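You operate a simulated robot arm through the tools that you are given. There is no shell and no other tool.

You are at the controls of a simulated two-armed robot. One attempt, no reset.

TASK
Load the yellow drum into the washer and start the long wash.
Fine: drum upright in the basket before the start, drawer shut; the other drum and the prime key stay.
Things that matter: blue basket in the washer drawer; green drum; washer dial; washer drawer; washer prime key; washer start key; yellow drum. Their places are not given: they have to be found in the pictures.

Only the result counts: the job must be done as asked and must still hold three seconds after the hand-in. Knocking over, shifting, dropping, spilling or breaking anything else fails it.

THE ROBOT
Two 7-joint arms with three-finger grippers on one trunk that stands fixed in place. Base frame: the origin is at the foot of the trunk, x ahead of it, y to its left, z up. Units: m, rad, N and s.
The left shoulder is at [0.03, 0.124, 0.958], the right one opposite. With the tool pointing down near the work surface each hand reaches from about 0.1 to 0.78 m from the base axis, measured 20 degrees to its own side. Payload 2.2 kg a hand.
Tool frame (each hand has its own): the origin (TCP) lies between the finger pads and is the grasp point; the fingertips stand 0.028 m ahead of it; z points along the fingers, y is the line along which they close. The gripper opens to 0.102 m; its body begins 0.071 m behind the TCP.
Orientation is told as [roll, pitch, yaw] about the base's x, y, z axes, in that order, counted from this pose: with the fingers straight down and closing along the base's y, the tool's x points along the base's -x, its y along +y and its z along -z.

THE INTERFACE
- The arms move only by the tool jog_arm. It takes "left_increments", "right_increments" or both (then of equal length, played together; a hand with none holds still); each is one flat list of numbers, 6 for each row, row after row: the shift along the base's x, y, z in m, then the turn, a rotation vector about the base's x, y, z in rad. In form: [tx, ty, tz, ax, ay, az, tx, ty, tz, ax, ay, az, ...]. A call has 1 to 20 rows; each row shifts and turns the commanded pose from where the row before left it. "left_claw" and "right_claw" are, for a hand that has rows, the gripper command, from -1 (shut) to 1 (fully open), values between in proportion, set as the call begins (left out, the last holds). Rows are played at 5 a second. More than 0.05 m and 0.15 rad between two rows, or a gripper value outside its range, and nothing of the call is played. Where a pose cannot be reached the arm comes as near as it can. A force on the tool above 40 N (or 10 N above the force at the start of the call, whichever is more), or a blocked arm, ends the call early, and 0.2 s more pass. Each finger travels about 0.1436 m/s and halts on what it meets, pressing with about 39 N; the grip force reading is that of the motor and also rises with nothing between the fingers. The clock runs only during rows and for 0.2 s after the last one: add rows that do not move to give the fingers time. It gives the time, the measured TCP pose, the force on the tool (base axes), the opening and the grip force at its end, in the units of the frame above (readings bear some noise), with the torque about the TCP (base axes, N m) and any sound that the robot's microphone picked up.
- Cameras (640 x 400 px; columns grow to the right, rows downward): "scene" is now at [0.0387, 0.0004, 1.6655]; the picture's right is [0.02, -1.00, 0.00], its down [-0.83, -0.01, -0.56] and it looks along [0.56, 0.01, -0.83] (base axes); focal length 332 px, centre (320, 200). "left" rides on the left gripper at [0.072, 0.038, -0.086] in its tool frame; the picture's right is [-0.46, 0.89, 0.00], its down [-0.60, -0.32, -0.73] and it looks along [-0.65, -0.34, 0.68] (tool axes); focal length 256 px, centre (320, 200). "right" rides on the right gripper at [0.069, 0.044, -0.086] in its tool frame; the picture's right is [-0.53, 0.85, 0.00], its down [-0.58, -0.36, -0.73] and it looks along [-0.62, -0.39, 0.68] (tool axes); focal length 256 px, centre (320, 200).
- capture(camera): a new picture of that camera. The clock stands still meanwhile.
- lift_body(by): moves the trunk up (or, below 0, down) by that many m; the arms and the scene camera ride with it, the base frame stays. It gives what a move gives, with no picture.
- pan_tilt(pan, tilt): turns the head with the scene camera to pan (to the left, within 2.496 rad either way) and tilt (down, from -0.506 to 1.204), counted from straight ahead of the robot. It gives what a move gives.
- probe_pixels(camera, pixels): there is no depth. For up to 12 entries [column, row, z] of the newest picture of that camera ("zoom" is the newest enlarged one), the place [x, y] in the base frame at which the ray of that pixel passes the height z, good to about 0.003 m. The clock stands still meanwhile.
- close_up(camera, box): a new picture of the part [left, top, right, bottom] of that camera's present view, enlarged. The clock stands still meanwhile.
- finish_job(): hands the job in; it is judged then, once.

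Open the grippers and draw the arms clear of the work before you hand the job in, unless the task says otherwise.

The tools are called after "Call:" as name(argument=value, ...) on one line, values as JSON. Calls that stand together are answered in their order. jog_arm: Moves the arms, as the interface text tells. Its arguments: {"type":"object","properties":{"left_increments":{"type":"array"},"left_claw":{"type":"number"},"right_increments":{"type":"array"},"right_claw":{"type":"number"}},"required":[]} The other tools are called the same way: lift_body (by) moves the trunk up or down; pan_tilt (pan, tilt) turns the head that bears the scene camera; capture (camera) takes a picture; probe_pixels (camera, pixels) gives the place at which the rays of pixels pass given heights; close_up (camera, box) takes an enlarged picture of a part of a camera's view; finish_job () hands the job in.

At the start:

```text
clock: 0.0
left_tool_pos: [0.5766, 0.2301, 1.1905]
left_ee_rot: [0.0, -0.001, 0.001]
left_wrist_force: [-0.3, -0.6, -0.1]
left_ft_torque: [0.01, -0.04, 0.0]
left_finger_gap: 0.1022
left_grip_force: 0.0
right_tool_pos: [0.5856, -0.2535, 1.1756]
right_ee_rot: [-0.001, 0.001, 0.001]
right_wrist_force: [0.3, -0.4, -0.1]
right_ft_torque: [0.02, -0.04, 0.02]
right_finger_gap: 0.1019
right_grip_force: 0.0
trunk travel left (down, up): [-0.2, 0.34]
head pan, tilt (commanded): [0.017, 0.974]
```

scene: 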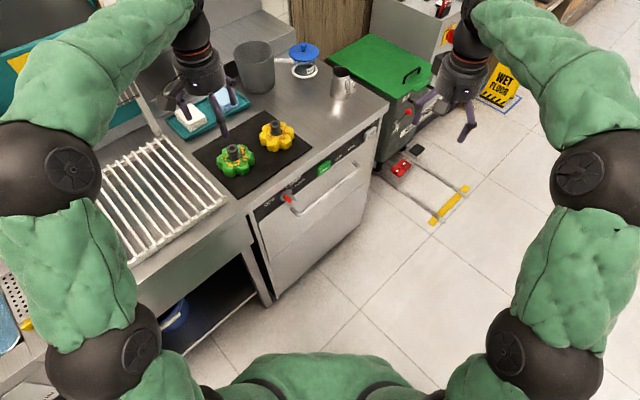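
right: 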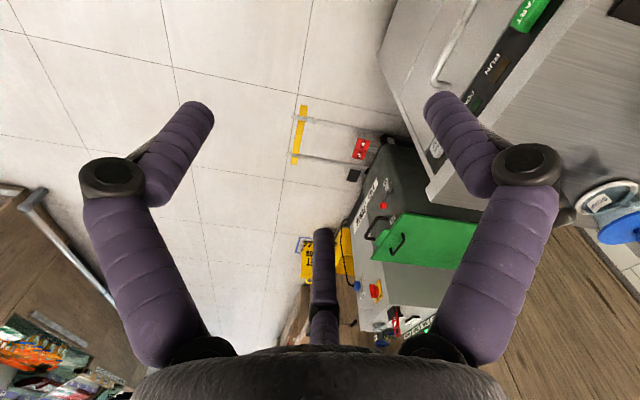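
left: 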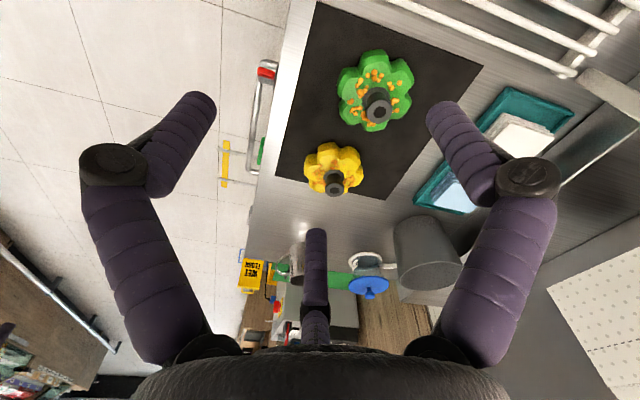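

The first pictures show a green drum near (235,158) and a yellow drum near (277,135) on a dark mat, with a washer front panel near (300,185). I take enlarged pictures to read the panel and the drums.

Call:
close_up(camera="scene", box=[180, 90, 400, 230])

Call:
close_up(camera="scene", box=[240, 120, 400, 220])

Call:
close_up(camera="left", box=[220, 0, 500, 220])

```text
2.86 times, centred on (290, 160) of scene
```

zoom: 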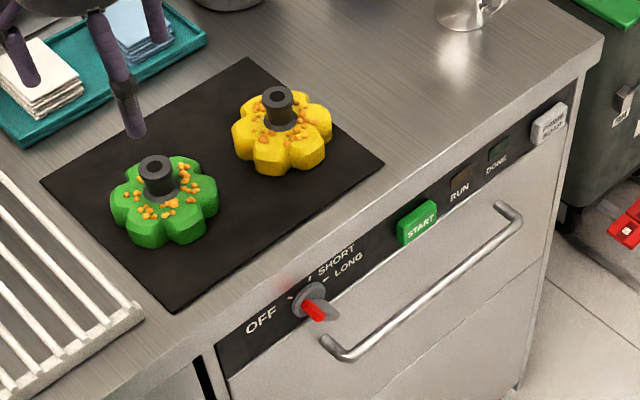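

```text
4.00 times, centred on (320, 170) of scene
```

zoom: 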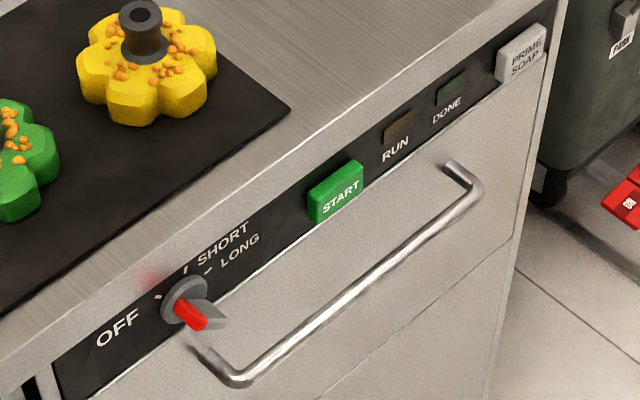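

```text
1.82 times, centred on (360, 110) of left
```

zoom: 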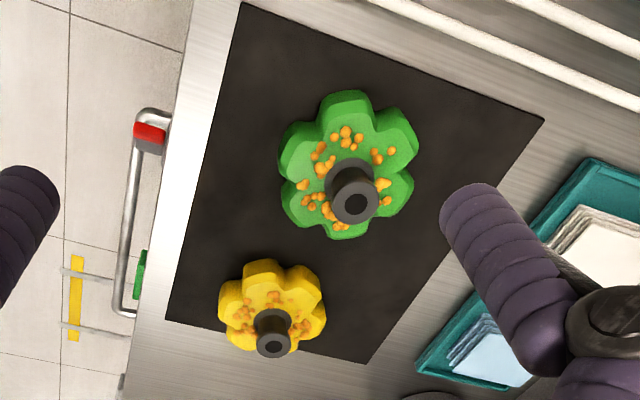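

The panel reads OFF / SHORT / LONG at the dial, then a green START, RUN and DONE lamps and a grey PRIME SOAP key, with a bar handle below. I probe the mat corners in both cameras at several heights to find the counter height.

Call:
probe_pixels(camera="scene", pixels=[[312, 147.8, 0.8], [312, 147.8, 0.9], [312, 147.8, 1.0], [239.3, 197.4, 0.8], [239.3, 197.4, 0.9], [239.3, 197.4, 1.0], [264.5, 111, 0.8], [264.5, 111, 0.9], [264.5, 111, 1.0], [192.8, 154, 0.8], [192.8, 154, 0.9], [192.8, 154, 1.0]])

Call:
probe_pixels(camera="left", pixels=[[275.4, 174.8, 0.8], [275.4, 174.8, 0.9], [275.4, 174.8, 1.0], [317.7, 1.2, 0.8], [317.7, 1.2, 0.9], [317.7, 1.2, 1.0], [386.4, 199.6, 0.8], [386.4, 199.6, 0.9], [386.4, 199.6, 1.0], [483.6, 66, 0.8], [483.6, 66, 0.9], [483.6, 66, 1.0]])

```text
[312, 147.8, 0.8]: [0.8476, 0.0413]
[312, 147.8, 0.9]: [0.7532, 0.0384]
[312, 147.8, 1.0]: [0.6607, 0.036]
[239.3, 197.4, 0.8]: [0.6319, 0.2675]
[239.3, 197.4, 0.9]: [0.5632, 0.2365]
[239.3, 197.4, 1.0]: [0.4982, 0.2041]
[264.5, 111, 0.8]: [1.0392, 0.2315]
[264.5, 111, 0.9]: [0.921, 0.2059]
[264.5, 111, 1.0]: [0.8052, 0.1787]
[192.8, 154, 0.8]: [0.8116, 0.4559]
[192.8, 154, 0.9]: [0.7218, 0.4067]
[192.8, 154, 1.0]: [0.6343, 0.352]
```

```text
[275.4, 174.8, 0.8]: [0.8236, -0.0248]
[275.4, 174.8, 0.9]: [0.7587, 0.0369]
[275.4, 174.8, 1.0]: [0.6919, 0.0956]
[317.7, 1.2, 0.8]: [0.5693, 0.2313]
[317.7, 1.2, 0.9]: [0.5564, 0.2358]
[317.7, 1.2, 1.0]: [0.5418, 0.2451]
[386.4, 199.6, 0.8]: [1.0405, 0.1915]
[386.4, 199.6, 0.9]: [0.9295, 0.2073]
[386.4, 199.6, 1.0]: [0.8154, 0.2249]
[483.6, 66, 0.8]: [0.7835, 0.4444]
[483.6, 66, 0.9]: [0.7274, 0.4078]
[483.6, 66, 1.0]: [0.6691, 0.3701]
```

The corners agree at z≈0.90, so the counter top is there and the washer front runs at 45° (outward normal about [-0.7,-0.7]). Now I probe the counter edge, the keys, the dial, the handle and the drums.

Call:
probe_pixels(camera="scene", pixels=[[389, 104, 0.9], [253.3, 209, 0.9], [324, 168, 0.85], [324, 168, 0.8], [286.25, 195, 0.85], [286.25, 195, 0.8], [353.75, 162.5, 0.8], [353.75, 162.5, 0.75], [296.25, 213.75, 0.8], [296.25, 213.75, 0.75], [370.5, 133, 0.85], [370.5, 133, 0.8]])

Call:
probe_pixels(camera="scene", pixels=[[275.7, 123.3, 0.95], [275.7, 123.3, 1.0], [275.7, 123.3, 1.05], [276.7, 139, 0.9], [276.7, 139, 0.95], [234.5, 149, 0.95], [234.5, 149, 1.0]])

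Call:
probe_pixels(camera="left", pixels=[[333.6, 189.7, 0.95], [333.6, 189.7, 1.0], [333.6, 189.7, 1.05], [333.6, 169, 0.9], [333.6, 169, 0.95], [379, 112, 0.95], [379, 112, 1.0]])

```text
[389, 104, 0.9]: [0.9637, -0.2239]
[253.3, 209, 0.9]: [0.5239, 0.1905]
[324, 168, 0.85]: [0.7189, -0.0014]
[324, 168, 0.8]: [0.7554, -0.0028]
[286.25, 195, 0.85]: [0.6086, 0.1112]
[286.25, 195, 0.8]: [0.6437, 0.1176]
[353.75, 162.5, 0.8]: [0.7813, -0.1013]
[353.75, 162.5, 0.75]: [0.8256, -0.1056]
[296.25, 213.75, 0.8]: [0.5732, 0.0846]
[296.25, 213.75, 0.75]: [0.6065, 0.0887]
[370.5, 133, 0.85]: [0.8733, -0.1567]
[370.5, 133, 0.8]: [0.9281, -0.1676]
```

```text
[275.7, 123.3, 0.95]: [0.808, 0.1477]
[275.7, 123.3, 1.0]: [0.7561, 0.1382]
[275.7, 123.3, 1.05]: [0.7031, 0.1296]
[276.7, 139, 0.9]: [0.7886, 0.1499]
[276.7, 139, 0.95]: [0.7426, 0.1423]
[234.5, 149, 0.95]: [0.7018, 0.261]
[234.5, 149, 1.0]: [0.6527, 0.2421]
```

```text
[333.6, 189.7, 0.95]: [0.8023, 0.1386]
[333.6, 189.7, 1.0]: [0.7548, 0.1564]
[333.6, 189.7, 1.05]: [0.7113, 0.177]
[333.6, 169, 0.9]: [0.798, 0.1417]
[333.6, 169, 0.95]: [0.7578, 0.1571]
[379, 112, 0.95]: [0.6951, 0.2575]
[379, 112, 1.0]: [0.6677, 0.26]
```

The counter, panel and drums are now roughly located (dial about (0.61,0.11,0.85), start about (0.72,0.00,0.85), yellow drum about (0.79,0.145)). I zoom hard on the dial, the start key and the yellow drum to see the details.

Call:
close_up(camera="scene", box=[260, 170, 324, 210])

Call:
close_up(camera="scene", box=[236, 105, 332, 165])

Call:
close_up(camera="scene", box=[280, 120, 408, 200])

```text
10.00 times, centred on (292, 190) of scene
```

zoom: 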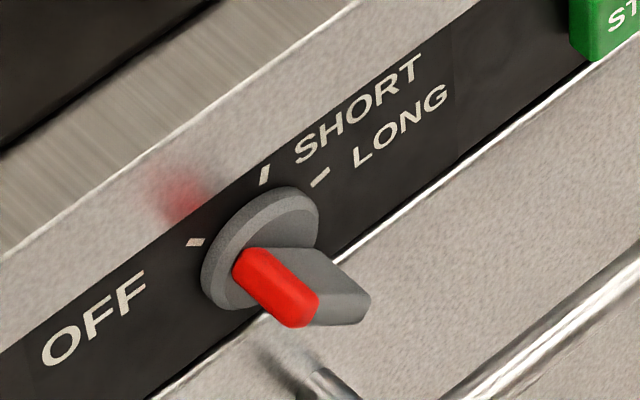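

```text
6.67 times, centred on (284, 135) of scene
```

zoom: 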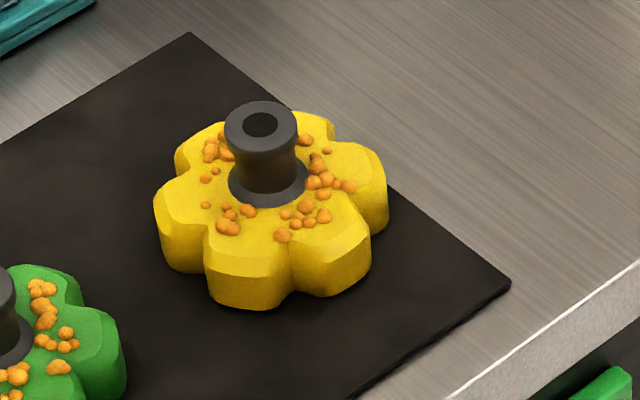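

```text
5.00 times, centred on (344, 160) of scene
```

zoom: 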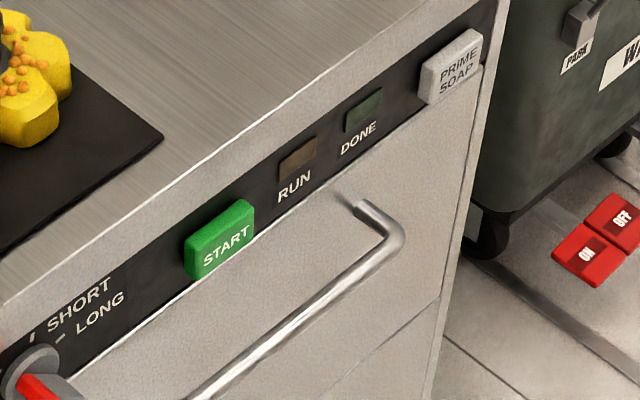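

The dial's red end points to OFF (up-left), with SHORT above and LONG to the right, about 120° clockwise away. The handle bar runs below the dial. I probe the newest zoom (5x) for the counter edge, start key corners and handle ends.

Call:
probe_pixels(camera="zoom", pixels=[[8, 302, 0.9], [415, 12, 0.9], [220, 155, 0.9], [222, 240, 0.85], [222, 240, 0.84], [402, 236, 0.78], [402, 236, 0.8], [200, 393, 0.78], [200, 393, 0.8], [362, 208, 0.78], [362, 208, 0.8], [450, 65, 0.85]])

Call:
pan_tilt(pan=0.017, tilt=1.15)

```text
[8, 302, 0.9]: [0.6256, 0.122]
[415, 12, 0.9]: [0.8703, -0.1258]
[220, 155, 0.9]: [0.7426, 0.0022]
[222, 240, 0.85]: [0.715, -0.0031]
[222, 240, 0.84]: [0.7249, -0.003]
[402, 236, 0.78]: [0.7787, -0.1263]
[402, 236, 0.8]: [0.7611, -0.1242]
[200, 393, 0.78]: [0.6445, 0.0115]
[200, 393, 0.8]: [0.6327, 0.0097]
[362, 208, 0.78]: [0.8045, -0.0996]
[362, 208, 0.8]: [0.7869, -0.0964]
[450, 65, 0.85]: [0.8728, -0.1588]
```

```text
clock: 0.7
left_tool_pos: [0.577, 0.2304, 1.1908]
left_ee_rot: [0.001, -0.001, 0.001]
left_wrist_force: [-0.2, 0.3, 0.1]
left_ft_torque: [0.0, -0.04, -0.03]
left_finger_gap: 0.1021
left_grip_force: 0.0
right_tool_pos: [0.5879, -0.2526, 1.1763]
right_ee_rot: [0.001, 0.0, 0.001]
right_wrist_force: [0.7, 0.0, -0.7]
right_ft_torque: [-0.01, 0.01, 0.02]
right_finger_gap: 0.1021
right_grip_force: 0.2
trunk travel left (down, up): [-0.2, 0.34]
head pan, tilt (commanded): [0.017, 1.15]
```

The counter edge fits x+y≈0.745, so the front normal is about 45°. I bring the right hand to a horizontal pose pointing at the panel (direction [0.7,0.7,0]) with TCP near (0.45,-0.03,0.95), so its camera gives a second view of the front.

Call:
jog_arm(right_increments=[-0.0115, 0.01855, -0.01883, 0.12355, -0.05117, -0.05117, -0.0115, 0.01855, -0.01883, 0.12355, -0.05117, -0.05117, -0.0115, 0.01855, -0.01883, 0.12355, -0.05117, -0.05117, -0.0115, 0.01855, -0.01883, 0.12355, -0.05117, -0.05117, -0.0115, 0.01855, -0.01883, 0.12355, -0.05117, -0.05117, -0.0115, 0.01855, -0.01883, 0.12355, -0.05117, -0.05117, -0.0115, 0.01855, -0.01883, 0.12355, -0.05117, -0.05117, -0.0115, 0.01855, -0.01883, 0.12355, -0.05117, -0.05117, -0.0115, 0.01855, -0.01883, 0.12355, -0.05117, -0.05117, -0.0115, 0.01855, -0.01883, 0.12355, -0.05117, -0.05117, -0.0115, 0.01855, -0.01883, 0.12355, -0.05117, -0.05117, -0.0115, 0.01855, -0.01883, 0.12355, -0.05117, -0.05117, 0, 0, 0, 0, 0, 0], right_claw=1)

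Call:
capture(camera="right")

Call:
capture(camera="scene")

```text
clock: 3.5
left_tool_pos: [0.5761, 0.2305, 1.1915]
left_ee_rot: [-0.001, 0.001, -0.001]
left_wrist_force: [-0.2, -0.1, -0.4]
left_ft_torque: [0.01, -0.02, 0.0]
left_finger_gap: 0.102
left_grip_force: 0.0
right_tool_pos: [0.4488, -0.0299, 0.9498]
right_ee_rot: [1.571, 0.001, -0.787]
right_wrist_force: [0.9, 0.3, 0.2]
right_ft_torque: [0.01, 0.0, 0.02]
right_finger_gap: 0.102
right_grip_force: 0.0
trunk travel left (down, up): [-0.2, 0.34]
head pan, tilt (commanded): [0.017, 1.15]
```

```text
taken
```

right: 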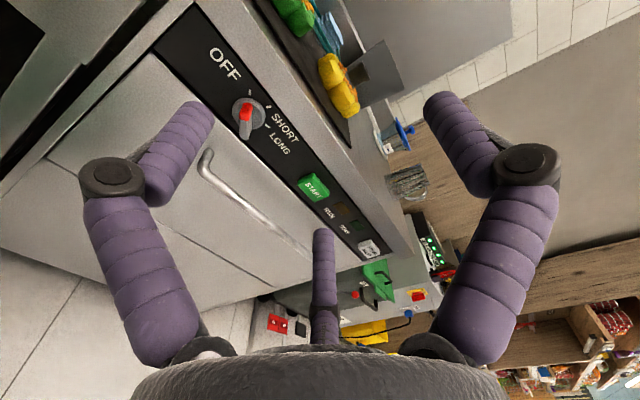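

```text
taken
```

scene: 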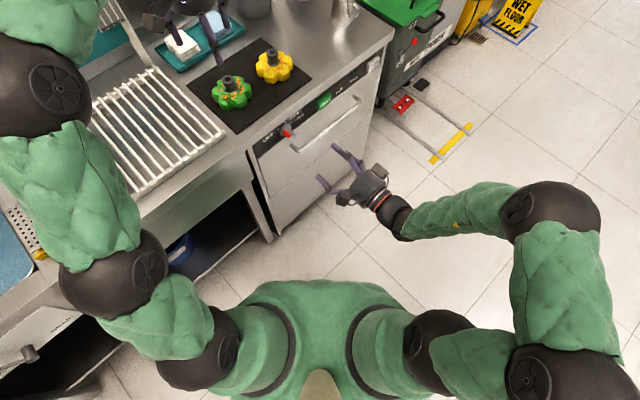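

The pose was reached, and the right picture shows the dial at (245,115), the start key at (314,188) and the handle bar from (205,155) to about (310,240). I enlarge that part.

Call:
close_up(camera="right", box=[190, 60, 382, 180])

Call:
close_up(camera="right", box=[150, 100, 390, 250])

Call:
close_up(camera="scene", box=[240, 50, 400, 150])

```text
3.33 times, centred on (286, 120) of right
```

zoom: 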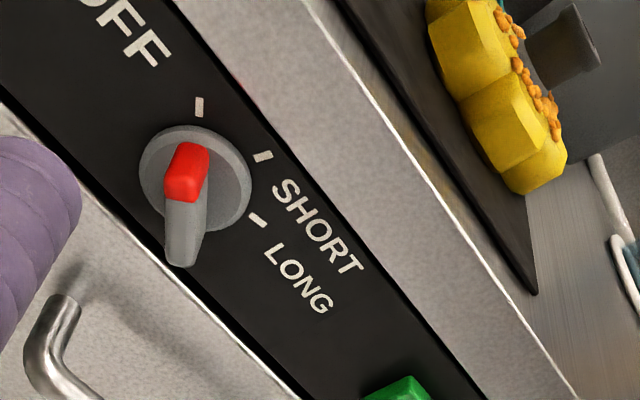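

```text
2.67 times, centred on (270, 175) of right
```

zoom: 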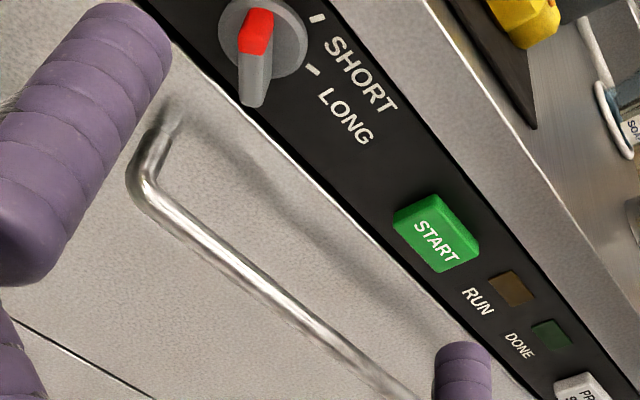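

```text
4.00 times, centred on (320, 100) of scene
```

zoom: 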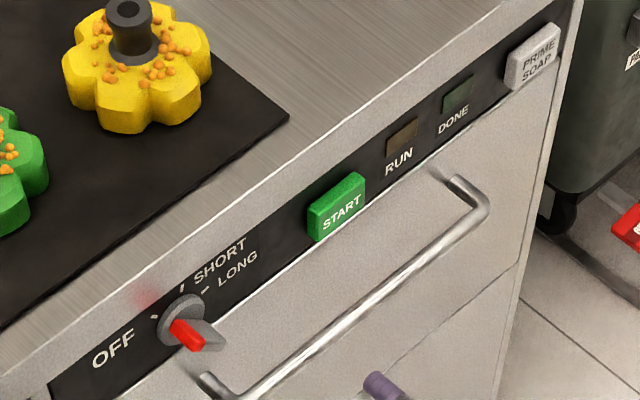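

I triangulate the dial ticks, the start key and the handle from both cameras' newest pictures.

Call:
probe_pixels(camera="right", pixels=[[249.7, 92.1, 0.86], [249.7, 92.1, 0.82], [268.9, 106.8, 0.86], [268.9, 106.8, 0.82], [267.1, 126.3, 0.86], [267.1, 126.3, 0.82], [313.9, 187.4, 0.86], [313.9, 187.4, 0.82], [202.5, 169.4, 0.8], [202.5, 169.4, 0.74], [214.5, 146.9, 0.8], [214.5, 146.9, 0.74]])

Call:
probe_pixels(camera="scene", pixels=[[278.75, 129.25, 0.86], [278.75, 129.25, 0.82], [285.5, 121.75, 0.86], [285.5, 121.75, 0.82], [291.25, 122.5, 0.86], [291.25, 122.5, 0.82], [324.5, 102, 0.86], [324.5, 102, 0.82], [361, 102.5, 0.8], [361, 102.5, 0.74], [298, 148.25, 0.8], [298, 148.25, 0.74]])

```text
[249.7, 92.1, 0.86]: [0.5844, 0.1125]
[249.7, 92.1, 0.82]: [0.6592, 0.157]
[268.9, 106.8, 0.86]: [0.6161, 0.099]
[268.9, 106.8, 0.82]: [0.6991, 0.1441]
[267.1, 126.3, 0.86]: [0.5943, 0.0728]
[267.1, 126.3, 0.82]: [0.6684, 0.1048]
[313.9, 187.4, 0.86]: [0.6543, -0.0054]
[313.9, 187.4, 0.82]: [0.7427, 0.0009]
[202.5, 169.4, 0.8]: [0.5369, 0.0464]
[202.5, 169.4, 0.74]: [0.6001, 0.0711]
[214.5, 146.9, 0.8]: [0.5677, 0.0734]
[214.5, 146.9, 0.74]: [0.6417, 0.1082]
```

```text
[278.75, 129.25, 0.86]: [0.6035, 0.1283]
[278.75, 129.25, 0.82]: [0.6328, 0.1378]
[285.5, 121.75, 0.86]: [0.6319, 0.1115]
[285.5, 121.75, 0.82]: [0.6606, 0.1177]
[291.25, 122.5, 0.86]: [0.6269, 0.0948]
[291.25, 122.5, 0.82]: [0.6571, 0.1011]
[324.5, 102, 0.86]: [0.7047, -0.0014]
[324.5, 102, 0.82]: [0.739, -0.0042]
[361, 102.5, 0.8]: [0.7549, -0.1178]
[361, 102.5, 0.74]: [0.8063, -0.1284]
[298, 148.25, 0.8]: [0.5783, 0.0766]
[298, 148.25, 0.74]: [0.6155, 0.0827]
```

The dial axis comes out at about (0.630,0.118,0.822), the start key at (0.736,-0.002,0.823) and the panel plane at x+y≈0.749. For the handle bar I take finer pictures from both cameras.

Call:
close_up(camera="right", box=[190, 130, 318, 210])

Call:
probe_pixels(camera="right", pixels=[[258.75, 212.5, 0.8], [258.75, 212.5, 0.7]])

Call:
close_up(camera="scene", box=[284, 86, 380, 146])

```text
5.00 times, centred on (254, 170) of right
```

zoom: 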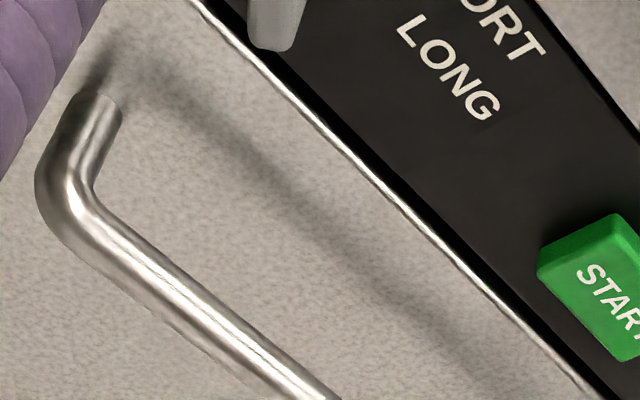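

```text
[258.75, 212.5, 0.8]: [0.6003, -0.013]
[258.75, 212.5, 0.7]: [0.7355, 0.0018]
```

```text
6.67 times, centred on (332, 116) of scene
```

zoom: 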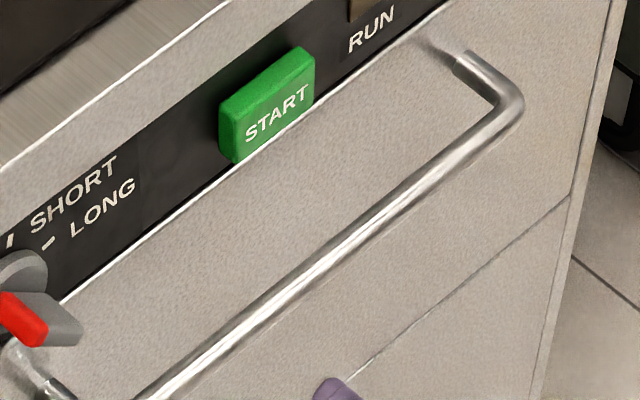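

I probe the bar's centre line in both pictures and intersect across the bar's direction.

Call:
probe_pixels(camera="right", pixels=[[230, 193, 0.8], [230, 193, 0.7], [250.6, 210, 0.8], [250.6, 210, 0.7], [207, 158, 0.8], [207, 158, 0.7]])

Call:
probe_pixels(camera="scene", pixels=[[335, 123.2, 0.8], [335, 123.2, 0.7], [311, 142.25, 0.8], [311, 142.25, 0.7], [358.5, 103.2, 0.8], [358.5, 103.2, 0.7], [352.2, 94.5, 0.8], [352.2, 94.5, 0.7]])

```text
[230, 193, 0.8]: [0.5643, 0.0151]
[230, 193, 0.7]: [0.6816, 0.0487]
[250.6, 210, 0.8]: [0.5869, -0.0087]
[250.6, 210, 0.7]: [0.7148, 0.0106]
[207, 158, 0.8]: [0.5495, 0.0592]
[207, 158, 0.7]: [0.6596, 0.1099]
```

```text
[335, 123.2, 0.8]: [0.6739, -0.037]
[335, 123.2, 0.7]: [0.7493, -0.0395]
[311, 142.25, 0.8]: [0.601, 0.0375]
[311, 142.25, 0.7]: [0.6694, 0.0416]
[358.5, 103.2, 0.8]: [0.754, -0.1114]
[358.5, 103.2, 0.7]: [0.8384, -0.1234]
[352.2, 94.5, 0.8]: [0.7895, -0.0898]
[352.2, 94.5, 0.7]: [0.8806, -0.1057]
```

The bar lies at z≈0.723, x+y≈0.694 (about 0.04 m off the door), with its middle near (0.715,-0.021). I move the open right hand to a pre-grasp 0.10 m in front of it and check.

Call:
jog_arm(right_increments=[0.0244, -0.0078, -0.0284, 0, 0, 0, 0.0244, -0.0078, -0.0284, 0, 0, 0, 0.0244, -0.0078, -0.0284, 0, 0, 0, 0.0244, -0.0078, -0.0284, 0, 0, 0, 0.0244, -0.0078, -0.0284, 0, 0, 0, 0.0244, -0.0078, -0.0284, 0, 0, 0, 0.0244, -0.0078, -0.0284, 0, 0, 0, 0.0244, -0.0078, -0.0284, 0, 0, 0, 0, 0, 0, 0, 0, 0], right_claw=1)

Call:
capture(camera="right")

Call:
close_up(camera="scene", box=[250, 70, 410, 170])

```text
clock: 5.5
left_tool_pos: [0.575, 0.2301, 1.1924]
left_ee_rot: [0.001, -0.001, 0.0]
left_wrist_force: [0.3, 0.1, -0.3]
left_ft_torque: [0.02, -0.01, -0.05]
left_finger_gap: 0.102
left_grip_force: 0.2
right_tool_pos: [0.6423, -0.0916, 0.7239]
right_ee_rot: [1.573, 0.0, -0.783]
right_wrist_force: [1.2, 0.5, -0.2]
right_ft_torque: [-0.03, -0.03, 0.02]
right_finger_gap: 0.1018
right_grip_force: 0.0
trunk travel left (down, up): [-0.2, 0.34]
head pan, tilt (commanded): [0.017, 1.15]
```

```text
taken
```

right: 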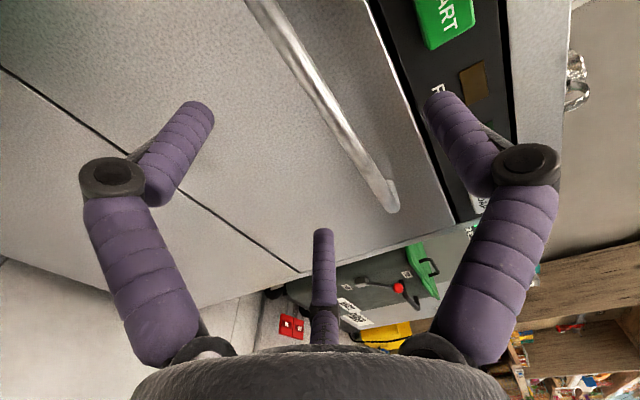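

```text
4.00 times, centred on (330, 120) of scene
```

zoom: 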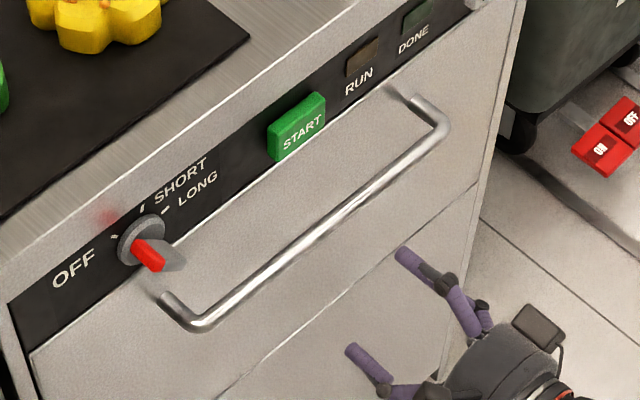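

The bar (at column ~315, row ~90 in the right picture) lies between the thumb and the two fingers and on the tool axis. I advance 0.094 m, then close on it.

Call:
jog_arm(right_increments=[0.017, 0.0167, 0, 0, 0, 0, 0.017, 0.0167, 0, 0, 0, 0, 0.017, 0.0167, 0, 0, 0, 0, 0.017, 0.0167, 0, 0, 0, 0, 0, 0, 0, 0, 0, 0], right_claw=1)

Call:
capture(camera="right")

Call:
close_up(camera="scene", box=[250, 70, 410, 170])

```text
clock: 6.7
left_tool_pos: [0.5774, 0.2298, 1.192]
left_ee_rot: [-0.001, -0.001, 0.0]
left_wrist_force: [-1.4, 0.5, -0.6]
left_ft_torque: [0.02, 0.0, 0.0]
left_finger_gap: 0.1019
left_grip_force: 0.0
right_tool_pos: [0.7124, -0.0247, 0.7233]
right_ee_rot: [1.573, 0.0, -0.785]
right_wrist_force: [-0.4, -0.5, 0.1]
right_ft_torque: [-0.03, 0.02, 0.02]
right_finger_gap: 0.102
right_grip_force: 0.1
trunk travel left (down, up): [-0.2, 0.34]
head pan, tilt (commanded): [0.017, 1.15]
```

```text
taken
```

right: 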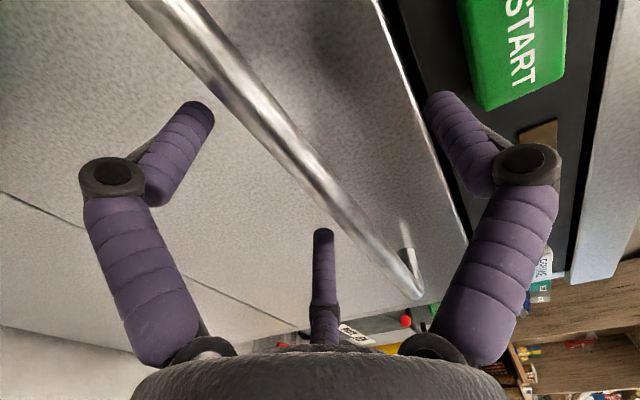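

```text
4.00 times, centred on (330, 120) of scene
```

zoom: 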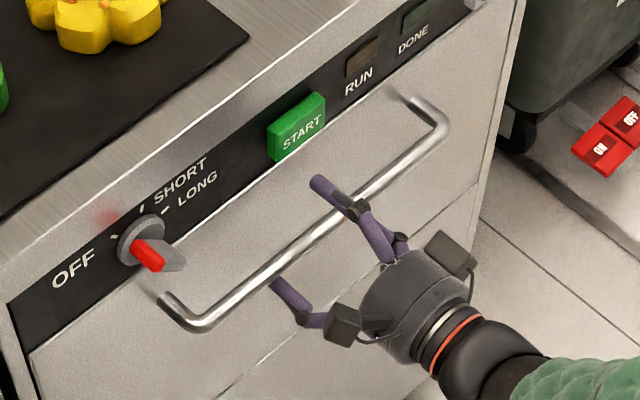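

The bar passes the TCP pixel (about (318,185)) between thumb and fingers with no contact force. I close the right gripper on it.

Call:
jog_arm(right_increments=[0, 0, 0, 0, 0, 0, 0, 0, 0, 0, 0, 0, 0, 0, 0, 0, 0, 0, 0, 0, 0, 0, 0, 0, 0, 0, 0, 0, 0, 0], right_claw=-1)

Call:
capture(camera="right")

```text
clock: 7.9
left_tool_pos: [0.5774, 0.2304, 1.1895]
left_ee_rot: [-0.001, 0.0, 0.0]
left_wrist_force: [0.3, 0.5, 0.2]
left_ft_torque: [-0.01, 0.01, -0.03]
left_finger_gap: 0.1019
left_grip_force: 0.1
right_tool_pos: [0.7072, -0.0208, 0.7171]
right_ee_rot: [1.562, 0.009, -0.782]
right_wrist_force: [-20.5, 2.5, -30.4]
right_ft_torque: [-0.64, -0.47, 0.35]
right_finger_gap: 0.0242
right_grip_force: 44.9
trunk travel left (down, up): [-0.2, 0.34]
head pan, tilt (commanded): [0.017, 1.15]
```

```text
taken
```

right: 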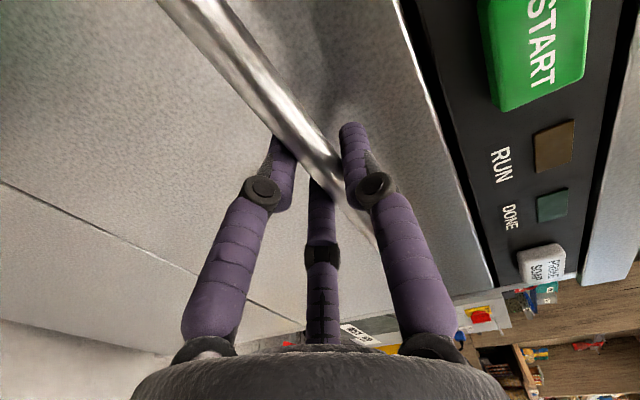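

The gripper holds the bar (gap 0.024, grip 45 N), with a side load from a few mm misalignment. I relax the command by that offset, then pull outward along (-0.707,-0.707) in small steps.

Call:
jog_arm(right_increments=[-0.004, 0.003, -0.005, 0, 0, 0, 0, 0, 0, 0, 0, 0, -0.007, -0.007, 0, 0, 0, 0, -0.007, -0.007, 0, 0, 0, 0, -0.007, -0.007, 0, 0, 0, 0, -0.007, -0.007, 0, 0, 0, 0, -0.007, -0.007, 0, 0, 0, 0], right_claw=-1)

Call:
capture(camera="scene")

```text
clock: 9.5
left_tool_pos: [0.578, 0.2305, 1.1903]
left_ee_rot: [0.0, 0.0, -0.001]
left_wrist_force: [-0.1, -1.0, -0.1]
left_ft_torque: [-0.01, 0.0, -0.05]
left_finger_gap: 0.1019
left_grip_force: 0.1
right_tool_pos: [0.6734, -0.0558, 0.7169]
right_ee_rot: [1.572, 0.003, -0.783]
right_wrist_force: [-7.3, 8.4, -18.7]
right_ft_torque: [-0.19, 0.02, 0.67]
right_finger_gap: 0.024
right_grip_force: 45.0
trunk travel left (down, up): [-0.2, 0.34]
head pan, tilt (commanded): [0.017, 1.15]
```

```text
taken
```

scene: 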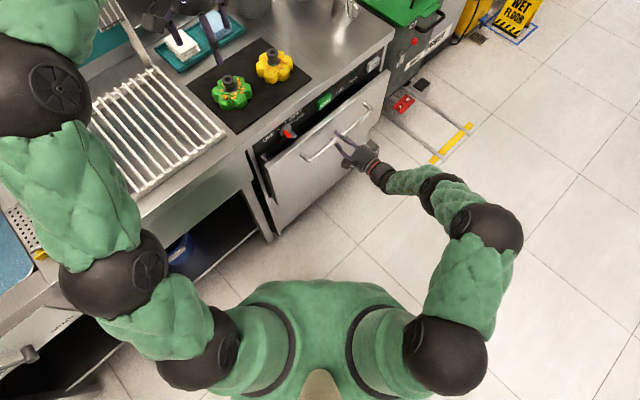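

The drawer is coming out (about 0.05 m so far) with small forces. I pull further, about 0.17 m more, then look.

Call:
jog_arm(right_increments=[-0.0, 0.002, -0.003, 0, 0, 0, -0.012, -0.012, 0, 0, 0, 0, -0.012, -0.012, 0, 0, 0, 0, -0.012, -0.012, 0, 0, 0, 0, -0.012, -0.012, 0, 0, 0, 0, -0.012, -0.012, 0, 0, 0, 0, -0.012, -0.012, 0, 0, 0, 0, -0.012, -0.012, 0, 0, 0, 0, -0.012, -0.012, 0, 0, 0, 0, -0.012, -0.012, 0, 0, 0, 0, -0.012, -0.012, 0, 0, 0, 0, 0, 0, 0, 0, 0, 0], right_claw=-1)

Call:
capture(camera="scene")

```text
clock: 12.1
left_tool_pos: [0.5756, 0.2306, 1.1925]
left_ee_rot: [-0.001, -0.002, 0.002]
left_wrist_force: [0.9, -0.1, 0.5]
left_ft_torque: [0.0, 0.01, 0.0]
left_finger_gap: 0.1022
left_grip_force: 0.0
right_tool_pos: [0.5523, -0.1757, 0.7175]
right_ee_rot: [1.575, -0.003, -0.785]
right_wrist_force: [-5.0, 3.1, 23.1]
right_ft_torque: [0.18, 0.02, 0.59]
right_finger_gap: 0.0243
right_grip_force: 45.2
trunk travel left (down, up): [-0.2, 0.34]
head pan, tilt (commanded): [0.017, 1.15]
```

```text
taken
```

scene: 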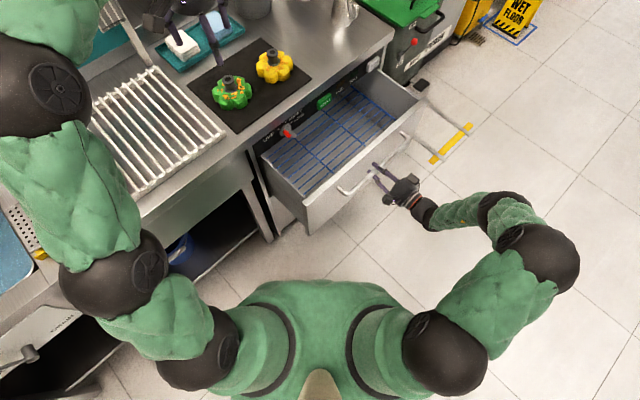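

The drawer is out about 0.22 m and blue wires show inside around (330,135). I zoom in to see the basket.

Call:
close_up(camera="scene", box=[240, 70, 432, 190])

```text
3.33 times, centred on (336, 130) of scene
```

zoom: 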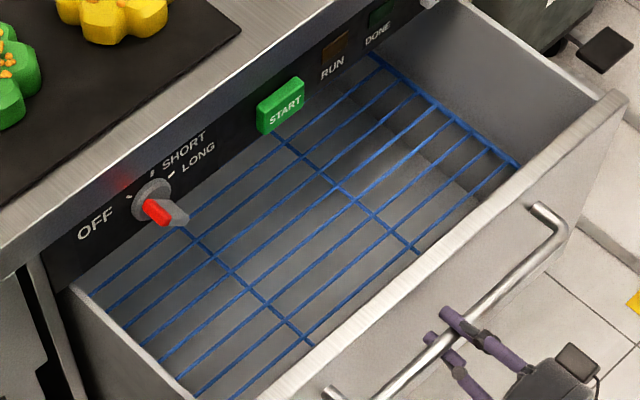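

Blue rack wires cover the drawer floor from (90,290) to (510,170) in the zoom. I pull the drawer out further in smaller steps, watching for the end stop.

Call:
jog_arm(right_increments=[-0.008, -0.008, 0, 0, 0, 0, -0.008, -0.008, 0, 0, 0, 0, -0.008, -0.008, 0, 0, 0, 0, -0.008, -0.008, 0, 0, 0, 0, -0.008, -0.008, 0, 0, 0, 0, -0.008, -0.008, 0, 0, 0, 0, -0.008, -0.008, 0, 0, 0, 0, -0.008, -0.008, 0, 0, 0, 0, 0, 0, 0, 0, 0, 0], right_claw=-1)

Call:
close_up(camera="scene", box=[220, 70, 444, 210])

```text
clock: 14.1
left_tool_pos: [0.5752, 0.2305, 1.1914]
left_ee_rot: [0.001, 0.0, -0.002]
left_wrist_force: [0.0, -0.7, 0.6]
left_ft_torque: [0.02, 0.0, 0.01]
left_finger_gap: 0.102
left_grip_force: 0.0
right_tool_pos: [0.4884, -0.2403, 0.7178]
right_ee_rot: [1.573, -0.001, -0.785]
right_wrist_force: [3.6, -5.7, 26.3]
right_ft_torque: [0.2, -0.01, -0.09]
right_finger_gap: 0.0242
right_grip_force: 44.9
trunk travel left (down, up): [-0.2, 0.34]
head pan, tilt (commanded): [0.017, 1.15]
```

```text
2.86 times, centred on (332, 140) of scene
```

zoom: 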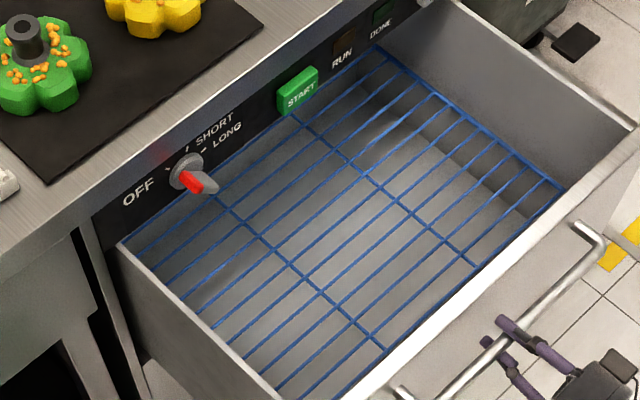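

The drawer is out about 0.31 m and nearly the whole blue rack shows. I enlarge the basket to see whether it has rims or slots, before letting go of the handle.

Call:
close_up(camera="scene", box=[255, 85, 351, 145])

Call:
close_up(camera="scene", box=[315, 85, 443, 165])

Call:
close_up(camera="scene", box=[255, 135, 383, 215])

```text
6.67 times, centred on (303, 115) of scene
```

zoom: 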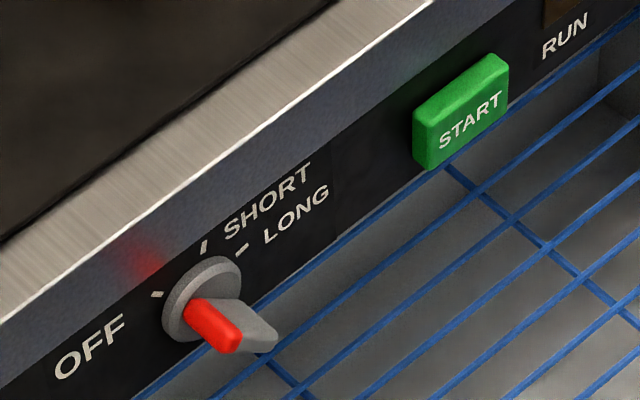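

```text
5.00 times, centred on (379, 125) of scene
```

zoom: 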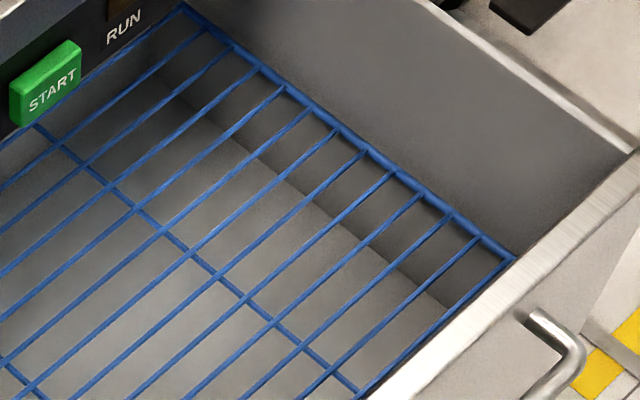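

```text
5.00 times, centred on (319, 175) of scene
```

zoom: 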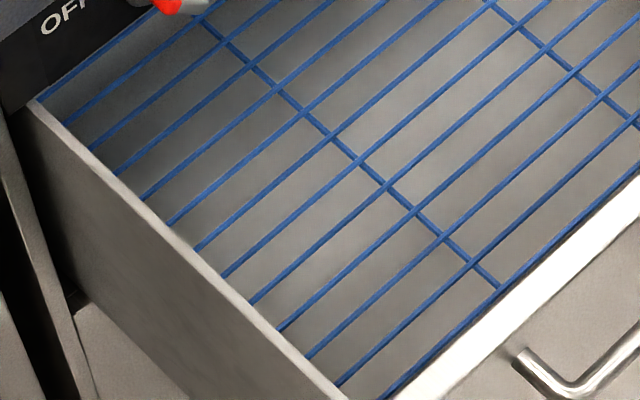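

The basket is a flat blue wire rack. I relax the hand's vertical load, open the right gripper, and back off the handle along (-0.707,-0.707).

Call:
jog_arm(right_increments=[0, 0, 0.0018, 0, 0, 0, 0, 0, 0, 0, 0, 0], right_claw=-1)

Call:
jog_arm(right_increments=[0, 0, 0, 0, 0, 0, 0, 0, 0, 0, 0, 0, 0, 0, 0, 0, 0, 0, 0, 0, 0, 0, 0, 0, -0.012, -0.012, 0, 0, 0, 0, -0.014, -0.014, 0, 0, 0, 0, -0.016, -0.016, 0, 0, 0, 0, -0.018, -0.018, 0, 0, 0, 0, -0.018, -0.018, 0, 0, 0, 0, 0, 0, 0, 0, 0, 0], right_claw=1)

Call:
capture(camera="scene")

Call:
capture(camera="right")

```text
clock: 14.7
left_tool_pos: [0.5762, 0.2305, 1.1916]
left_ee_rot: [-0.001, 0.001, 0.0]
left_wrist_force: [0.7, 0.3, 0.5]
left_ft_torque: [-0.01, -0.01, 0.01]
left_finger_gap: 0.1021
left_grip_force: 0.2
right_tool_pos: [0.4886, -0.24, 0.7167]
right_ee_rot: [1.57, 0.0, -0.784]
right_wrist_force: [2.6, -5.4, 12.3]
right_ft_torque: [0.04, -0.08, -0.56]
right_finger_gap: 0.0243
right_grip_force: 45.0
trunk travel left (down, up): [-0.2, 0.34]
head pan, tilt (commanded): [0.017, 1.15]
```

```text
clock: 16.9
left_tool_pos: [0.5763, 0.2302, 1.1907]
left_ee_rot: [0.0, 0.001, -0.001]
left_wrist_force: [-0.2, -0.2, -0.3]
left_ft_torque: [-0.01, 0.01, 0.02]
left_finger_gap: 0.102
left_grip_force: 0.1
right_tool_pos: [0.412, -0.3182, 0.7183]
right_ee_rot: [1.57, 0.0, -0.784]
right_wrist_force: [1.4, 0.5, -0.7]
right_ft_torque: [-0.03, -0.03, 0.01]
right_finger_gap: 0.1018
right_grip_force: 0.0
trunk travel left (down, up): [-0.2, 0.34]
head pan, tilt (commanded): [0.017, 1.15]
```

```text
taken
```

scene: 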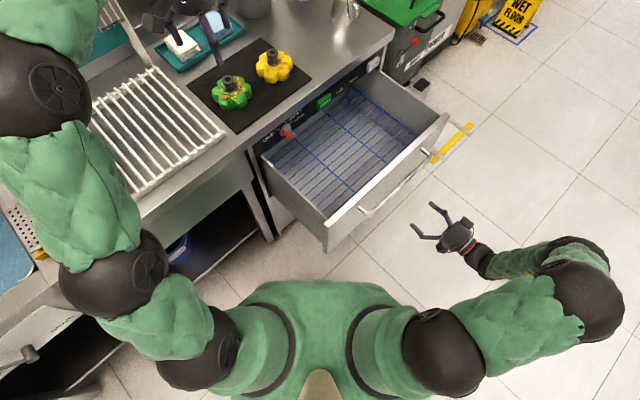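

```text
taken
```

right: 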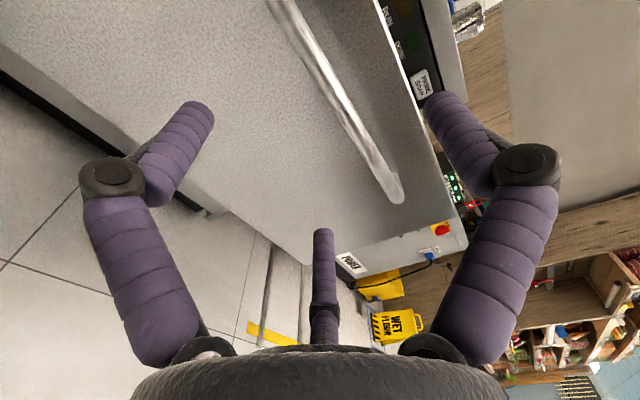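

The drawer stays open and the right hand is clear. Now I move the open left hand above the yellow drum (about (0.79,0.145)) at z≈1.08, yawed -0.35 rad so that the fingers straddle the side toward the green drum.

Call:
jog_arm(left_increments=[0.0268, -0.0106, -0.0139, 0, 0, -0.044, 0.0268, -0.0106, -0.0139, 0, 0, -0.044, 0.0268, -0.0106, -0.0139, 0, 0, -0.044, 0.0268, -0.0106, -0.0139, 0, 0, -0.044, 0.0268, -0.0106, -0.0139, 0, 0, -0.044, 0.0268, -0.0106, -0.0139, 0, 0, -0.044, 0.0268, -0.0106, -0.0139, 0, 0, -0.044, 0.0268, -0.0106, -0.0139, 0, 0, -0.044, 0, 0, 0, 0, 0, 0], left_claw=1)

Call:
capture(camera="left")

Call:
capture(camera="scene")

```text
clock: 18.9
left_tool_pos: [0.7257, 0.1533, 1.0875]
left_ee_rot: [-0.001, -0.001, -0.353]
left_wrist_force: [-0.7, 1.1, 0.3]
left_ft_torque: [-0.02, -0.02, -0.02]
left_finger_gap: 0.1022
left_grip_force: 0.0
left hand out of reach, approached as far as the arm can: row 6, 7, 8
right_tool_pos: [0.4107, -0.3174, 0.7179]
right_ee_rot: [1.574, 0.0, -0.786]
right_wrist_force: [-0.1, 0.0, -0.1]
right_ft_torque: [-0.03, 0.04, -0.02]
right_finger_gap: 0.1019
right_grip_force: 0.1
trunk travel left (down, up): [-0.2, 0.34]
head pan, tilt (commanded): [0.017, 1.15]
```

```text
taken
```

left: 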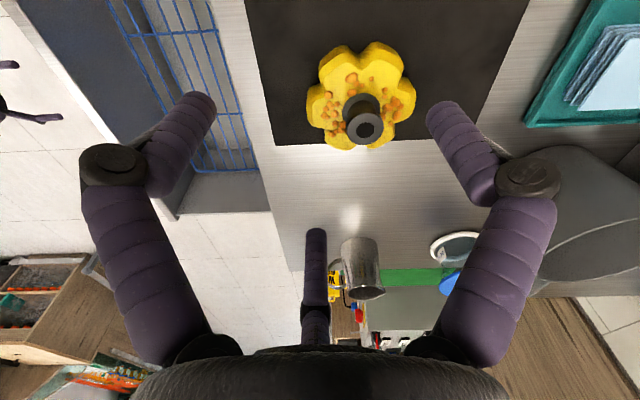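

```text
taken
```

scene: 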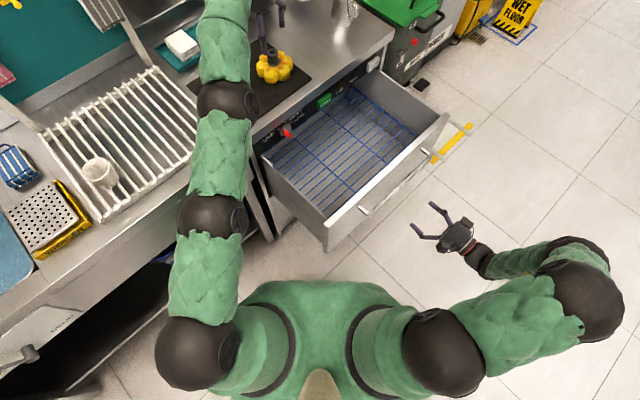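

The left hand stopped at (0.726,0.153,1.088), out of reach with the tool straight down. Nothing is in the way above, so I raise the trunk by 0.25 m, which brings the shoulder level with the wrist and lengthens the reach.

Call:
lift_body(by=0.25)

Call:
capture(camera="scene")

Call:
capture(camera="left")

```text
clock: 21.5
left_tool_pos: [0.7272, 0.1528, 1.3358]
left_ee_rot: [0.0, 0.0, -0.351]
left_wrist_force: [0.0, 1.4, -0.6]
left_ft_torque: [0.02, -0.01, 0.0]
left_finger_gap: 0.1019
left_grip_force: 0.1
right_tool_pos: [0.4113, -0.3179, 0.9676]
right_ee_rot: [1.573, 0.001, -0.786]
right_wrist_force: [-0.3, -0.3, 0.2]
right_ft_torque: [-0.02, 0.02, -0.01]
right_finger_gap: 0.102
right_grip_force: 0.0
trunk travel left (down, up): [-0.45, 0.09]
head pan, tilt (commanded): [0.017, 1.15]
```

```text
taken
```

scene: 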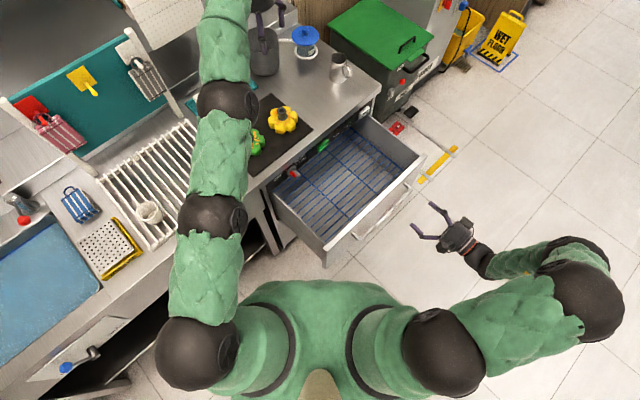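

```text
taken
```

left: 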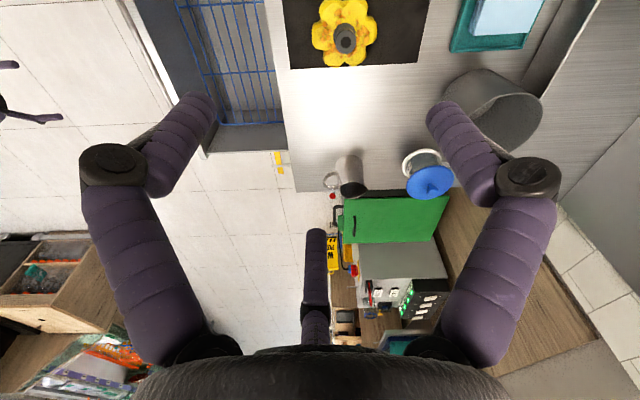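

Both hands rode up and all is clear. From these new viewpoints I enlarge the yellow drum in both cameras to fix its place and heights.

Call:
close_up(camera="scene", box=[236, 90, 332, 150])

Call:
close_up(camera="left", box=[280, 0, 408, 80])

```text
6.67 times, centred on (284, 120) of scene
```

zoom: 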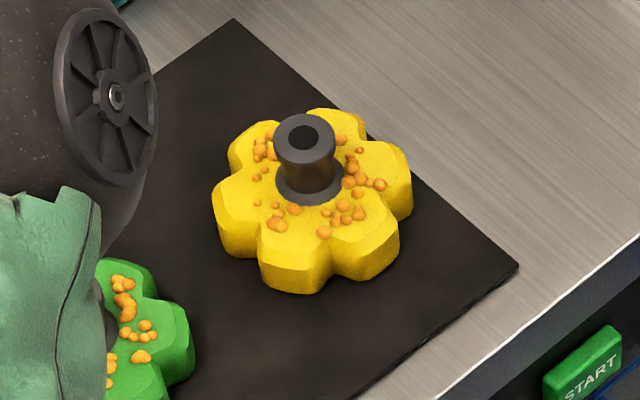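

```text
5.00 times, centred on (344, 40) of left
```

zoom: 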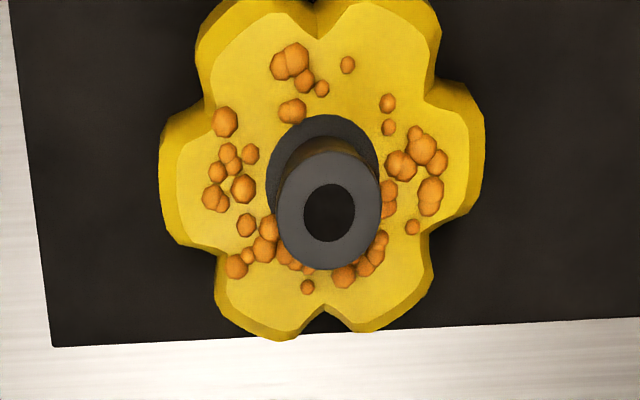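

The stem's hole shows at scene px (281.6,110.6) and left px (346,42.6). I probe both at several heights.

Call:
probe_pixels(camera="scene", pixels=[[281.6, 110.55, 0.95], [281.6, 110.55, 1.0], [282.5, 118.2, 0.92], [282.5, 118.2, 0.96], [316, 120, 0.9]])

Call:
probe_pixels(camera="left", pixels=[[346, 42.6, 0.95], [346, 42.6, 1.0], [344.4, 34, 0.92], [344.4, 34, 0.96], [290.4, 69.4, 0.9]])

```text
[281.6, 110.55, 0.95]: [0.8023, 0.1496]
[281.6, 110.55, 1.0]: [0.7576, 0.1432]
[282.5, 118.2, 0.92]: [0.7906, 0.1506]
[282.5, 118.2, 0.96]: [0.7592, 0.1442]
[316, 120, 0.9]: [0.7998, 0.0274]
```

```text
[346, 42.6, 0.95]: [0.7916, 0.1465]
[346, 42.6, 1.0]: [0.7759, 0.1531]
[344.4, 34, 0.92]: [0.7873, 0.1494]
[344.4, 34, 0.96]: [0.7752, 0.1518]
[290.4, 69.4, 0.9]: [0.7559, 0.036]
```

The stem top is at (0.786,0.148,0.968), the body top about z=0.928, so the drum axis is (0.786,0.148). I lower the left hand first at its present x to learn the reach.

Call:
jog_arm(left_increments=[0, 0, -0.04, 0, 0, 0, 0, 0, -0.04, 0, 0, 0, 0, 0, -0.04, 0, 0, 0, 0, 0, -0.04, 0, 0, 0, 0, 0, 0, 0, 0, 0], left_claw=1)

```text
clock: 22.7
left_tool_pos: [0.7367, 0.1532, 1.1761]
left_ee_rot: [0.0, 0.002, -0.351]
left_wrist_force: [0.5, 0.8, 0.5]
left_ft_torque: [-0.01, -0.02, -0.04]
left_finger_gap: 0.102
left_grip_force: 0.1
left hand out of reach, approached as far as the arm can: row 3, 4
right_tool_pos: [0.411, -0.3175, 0.9673]
right_ee_rot: [1.572, 0.0, -0.783]
right_wrist_force: [0.6, -0.8, -0.9]
right_ft_torque: [0.0, 0.0, 0.01]
right_finger_gap: 0.102
right_grip_force: 0.0
trunk travel left (down, up): [-0.45, 0.09]
head pan, tilt (commanded): [0.017, 1.15]
```

Reach grows little with height: the limit is about x=0.737 at y=0.15 with the tool straight down, so I will tilt the fingers forward about 15° instead, with the closing line kept level. First I retract and undo the yaw, then lower the trunk again.

Call:
jog_arm(left_increments=[-0.0274, 0.01, 0.034, 0, 0, 0.0702, -0.0274, 0.01, 0.034, 0, 0, 0.0702, -0.0274, 0.01, 0.034, 0, 0, 0.0702, -0.0274, 0.01, 0.034, 0, 0, 0.0702, -0.0274, 0.01, 0.034, 0, 0, 0.0702, 0, 0, 0, 0, 0, 0], left_claw=1)

```text
clock: 24.1
left_tool_pos: [0.7286, 0.1922, 1.3253]
left_ee_rot: [0.009, 0.002, -0.085]
left_wrist_force: [-0.4, 0.2, -0.2]
left_ft_torque: [0.03, -0.03, -0.02]
left_finger_gap: 0.102
left_grip_force: 0.1
left hand out of reach, approached as far as the arm can: row 1, 2, 3, 4, 5
right_tool_pos: [0.4118, -0.3179, 0.9669]
right_ee_rot: [1.573, 0.001, -0.784]
right_wrist_force: [-0.1, -0.7, 0.5]
right_ft_torque: [0.02, 0.02, 0.01]
right_finger_gap: 0.102
right_grip_force: 0.0
trunk travel left (down, up): [-0.45, 0.09]
head pan, tilt (commanded): [0.017, 1.15]
```

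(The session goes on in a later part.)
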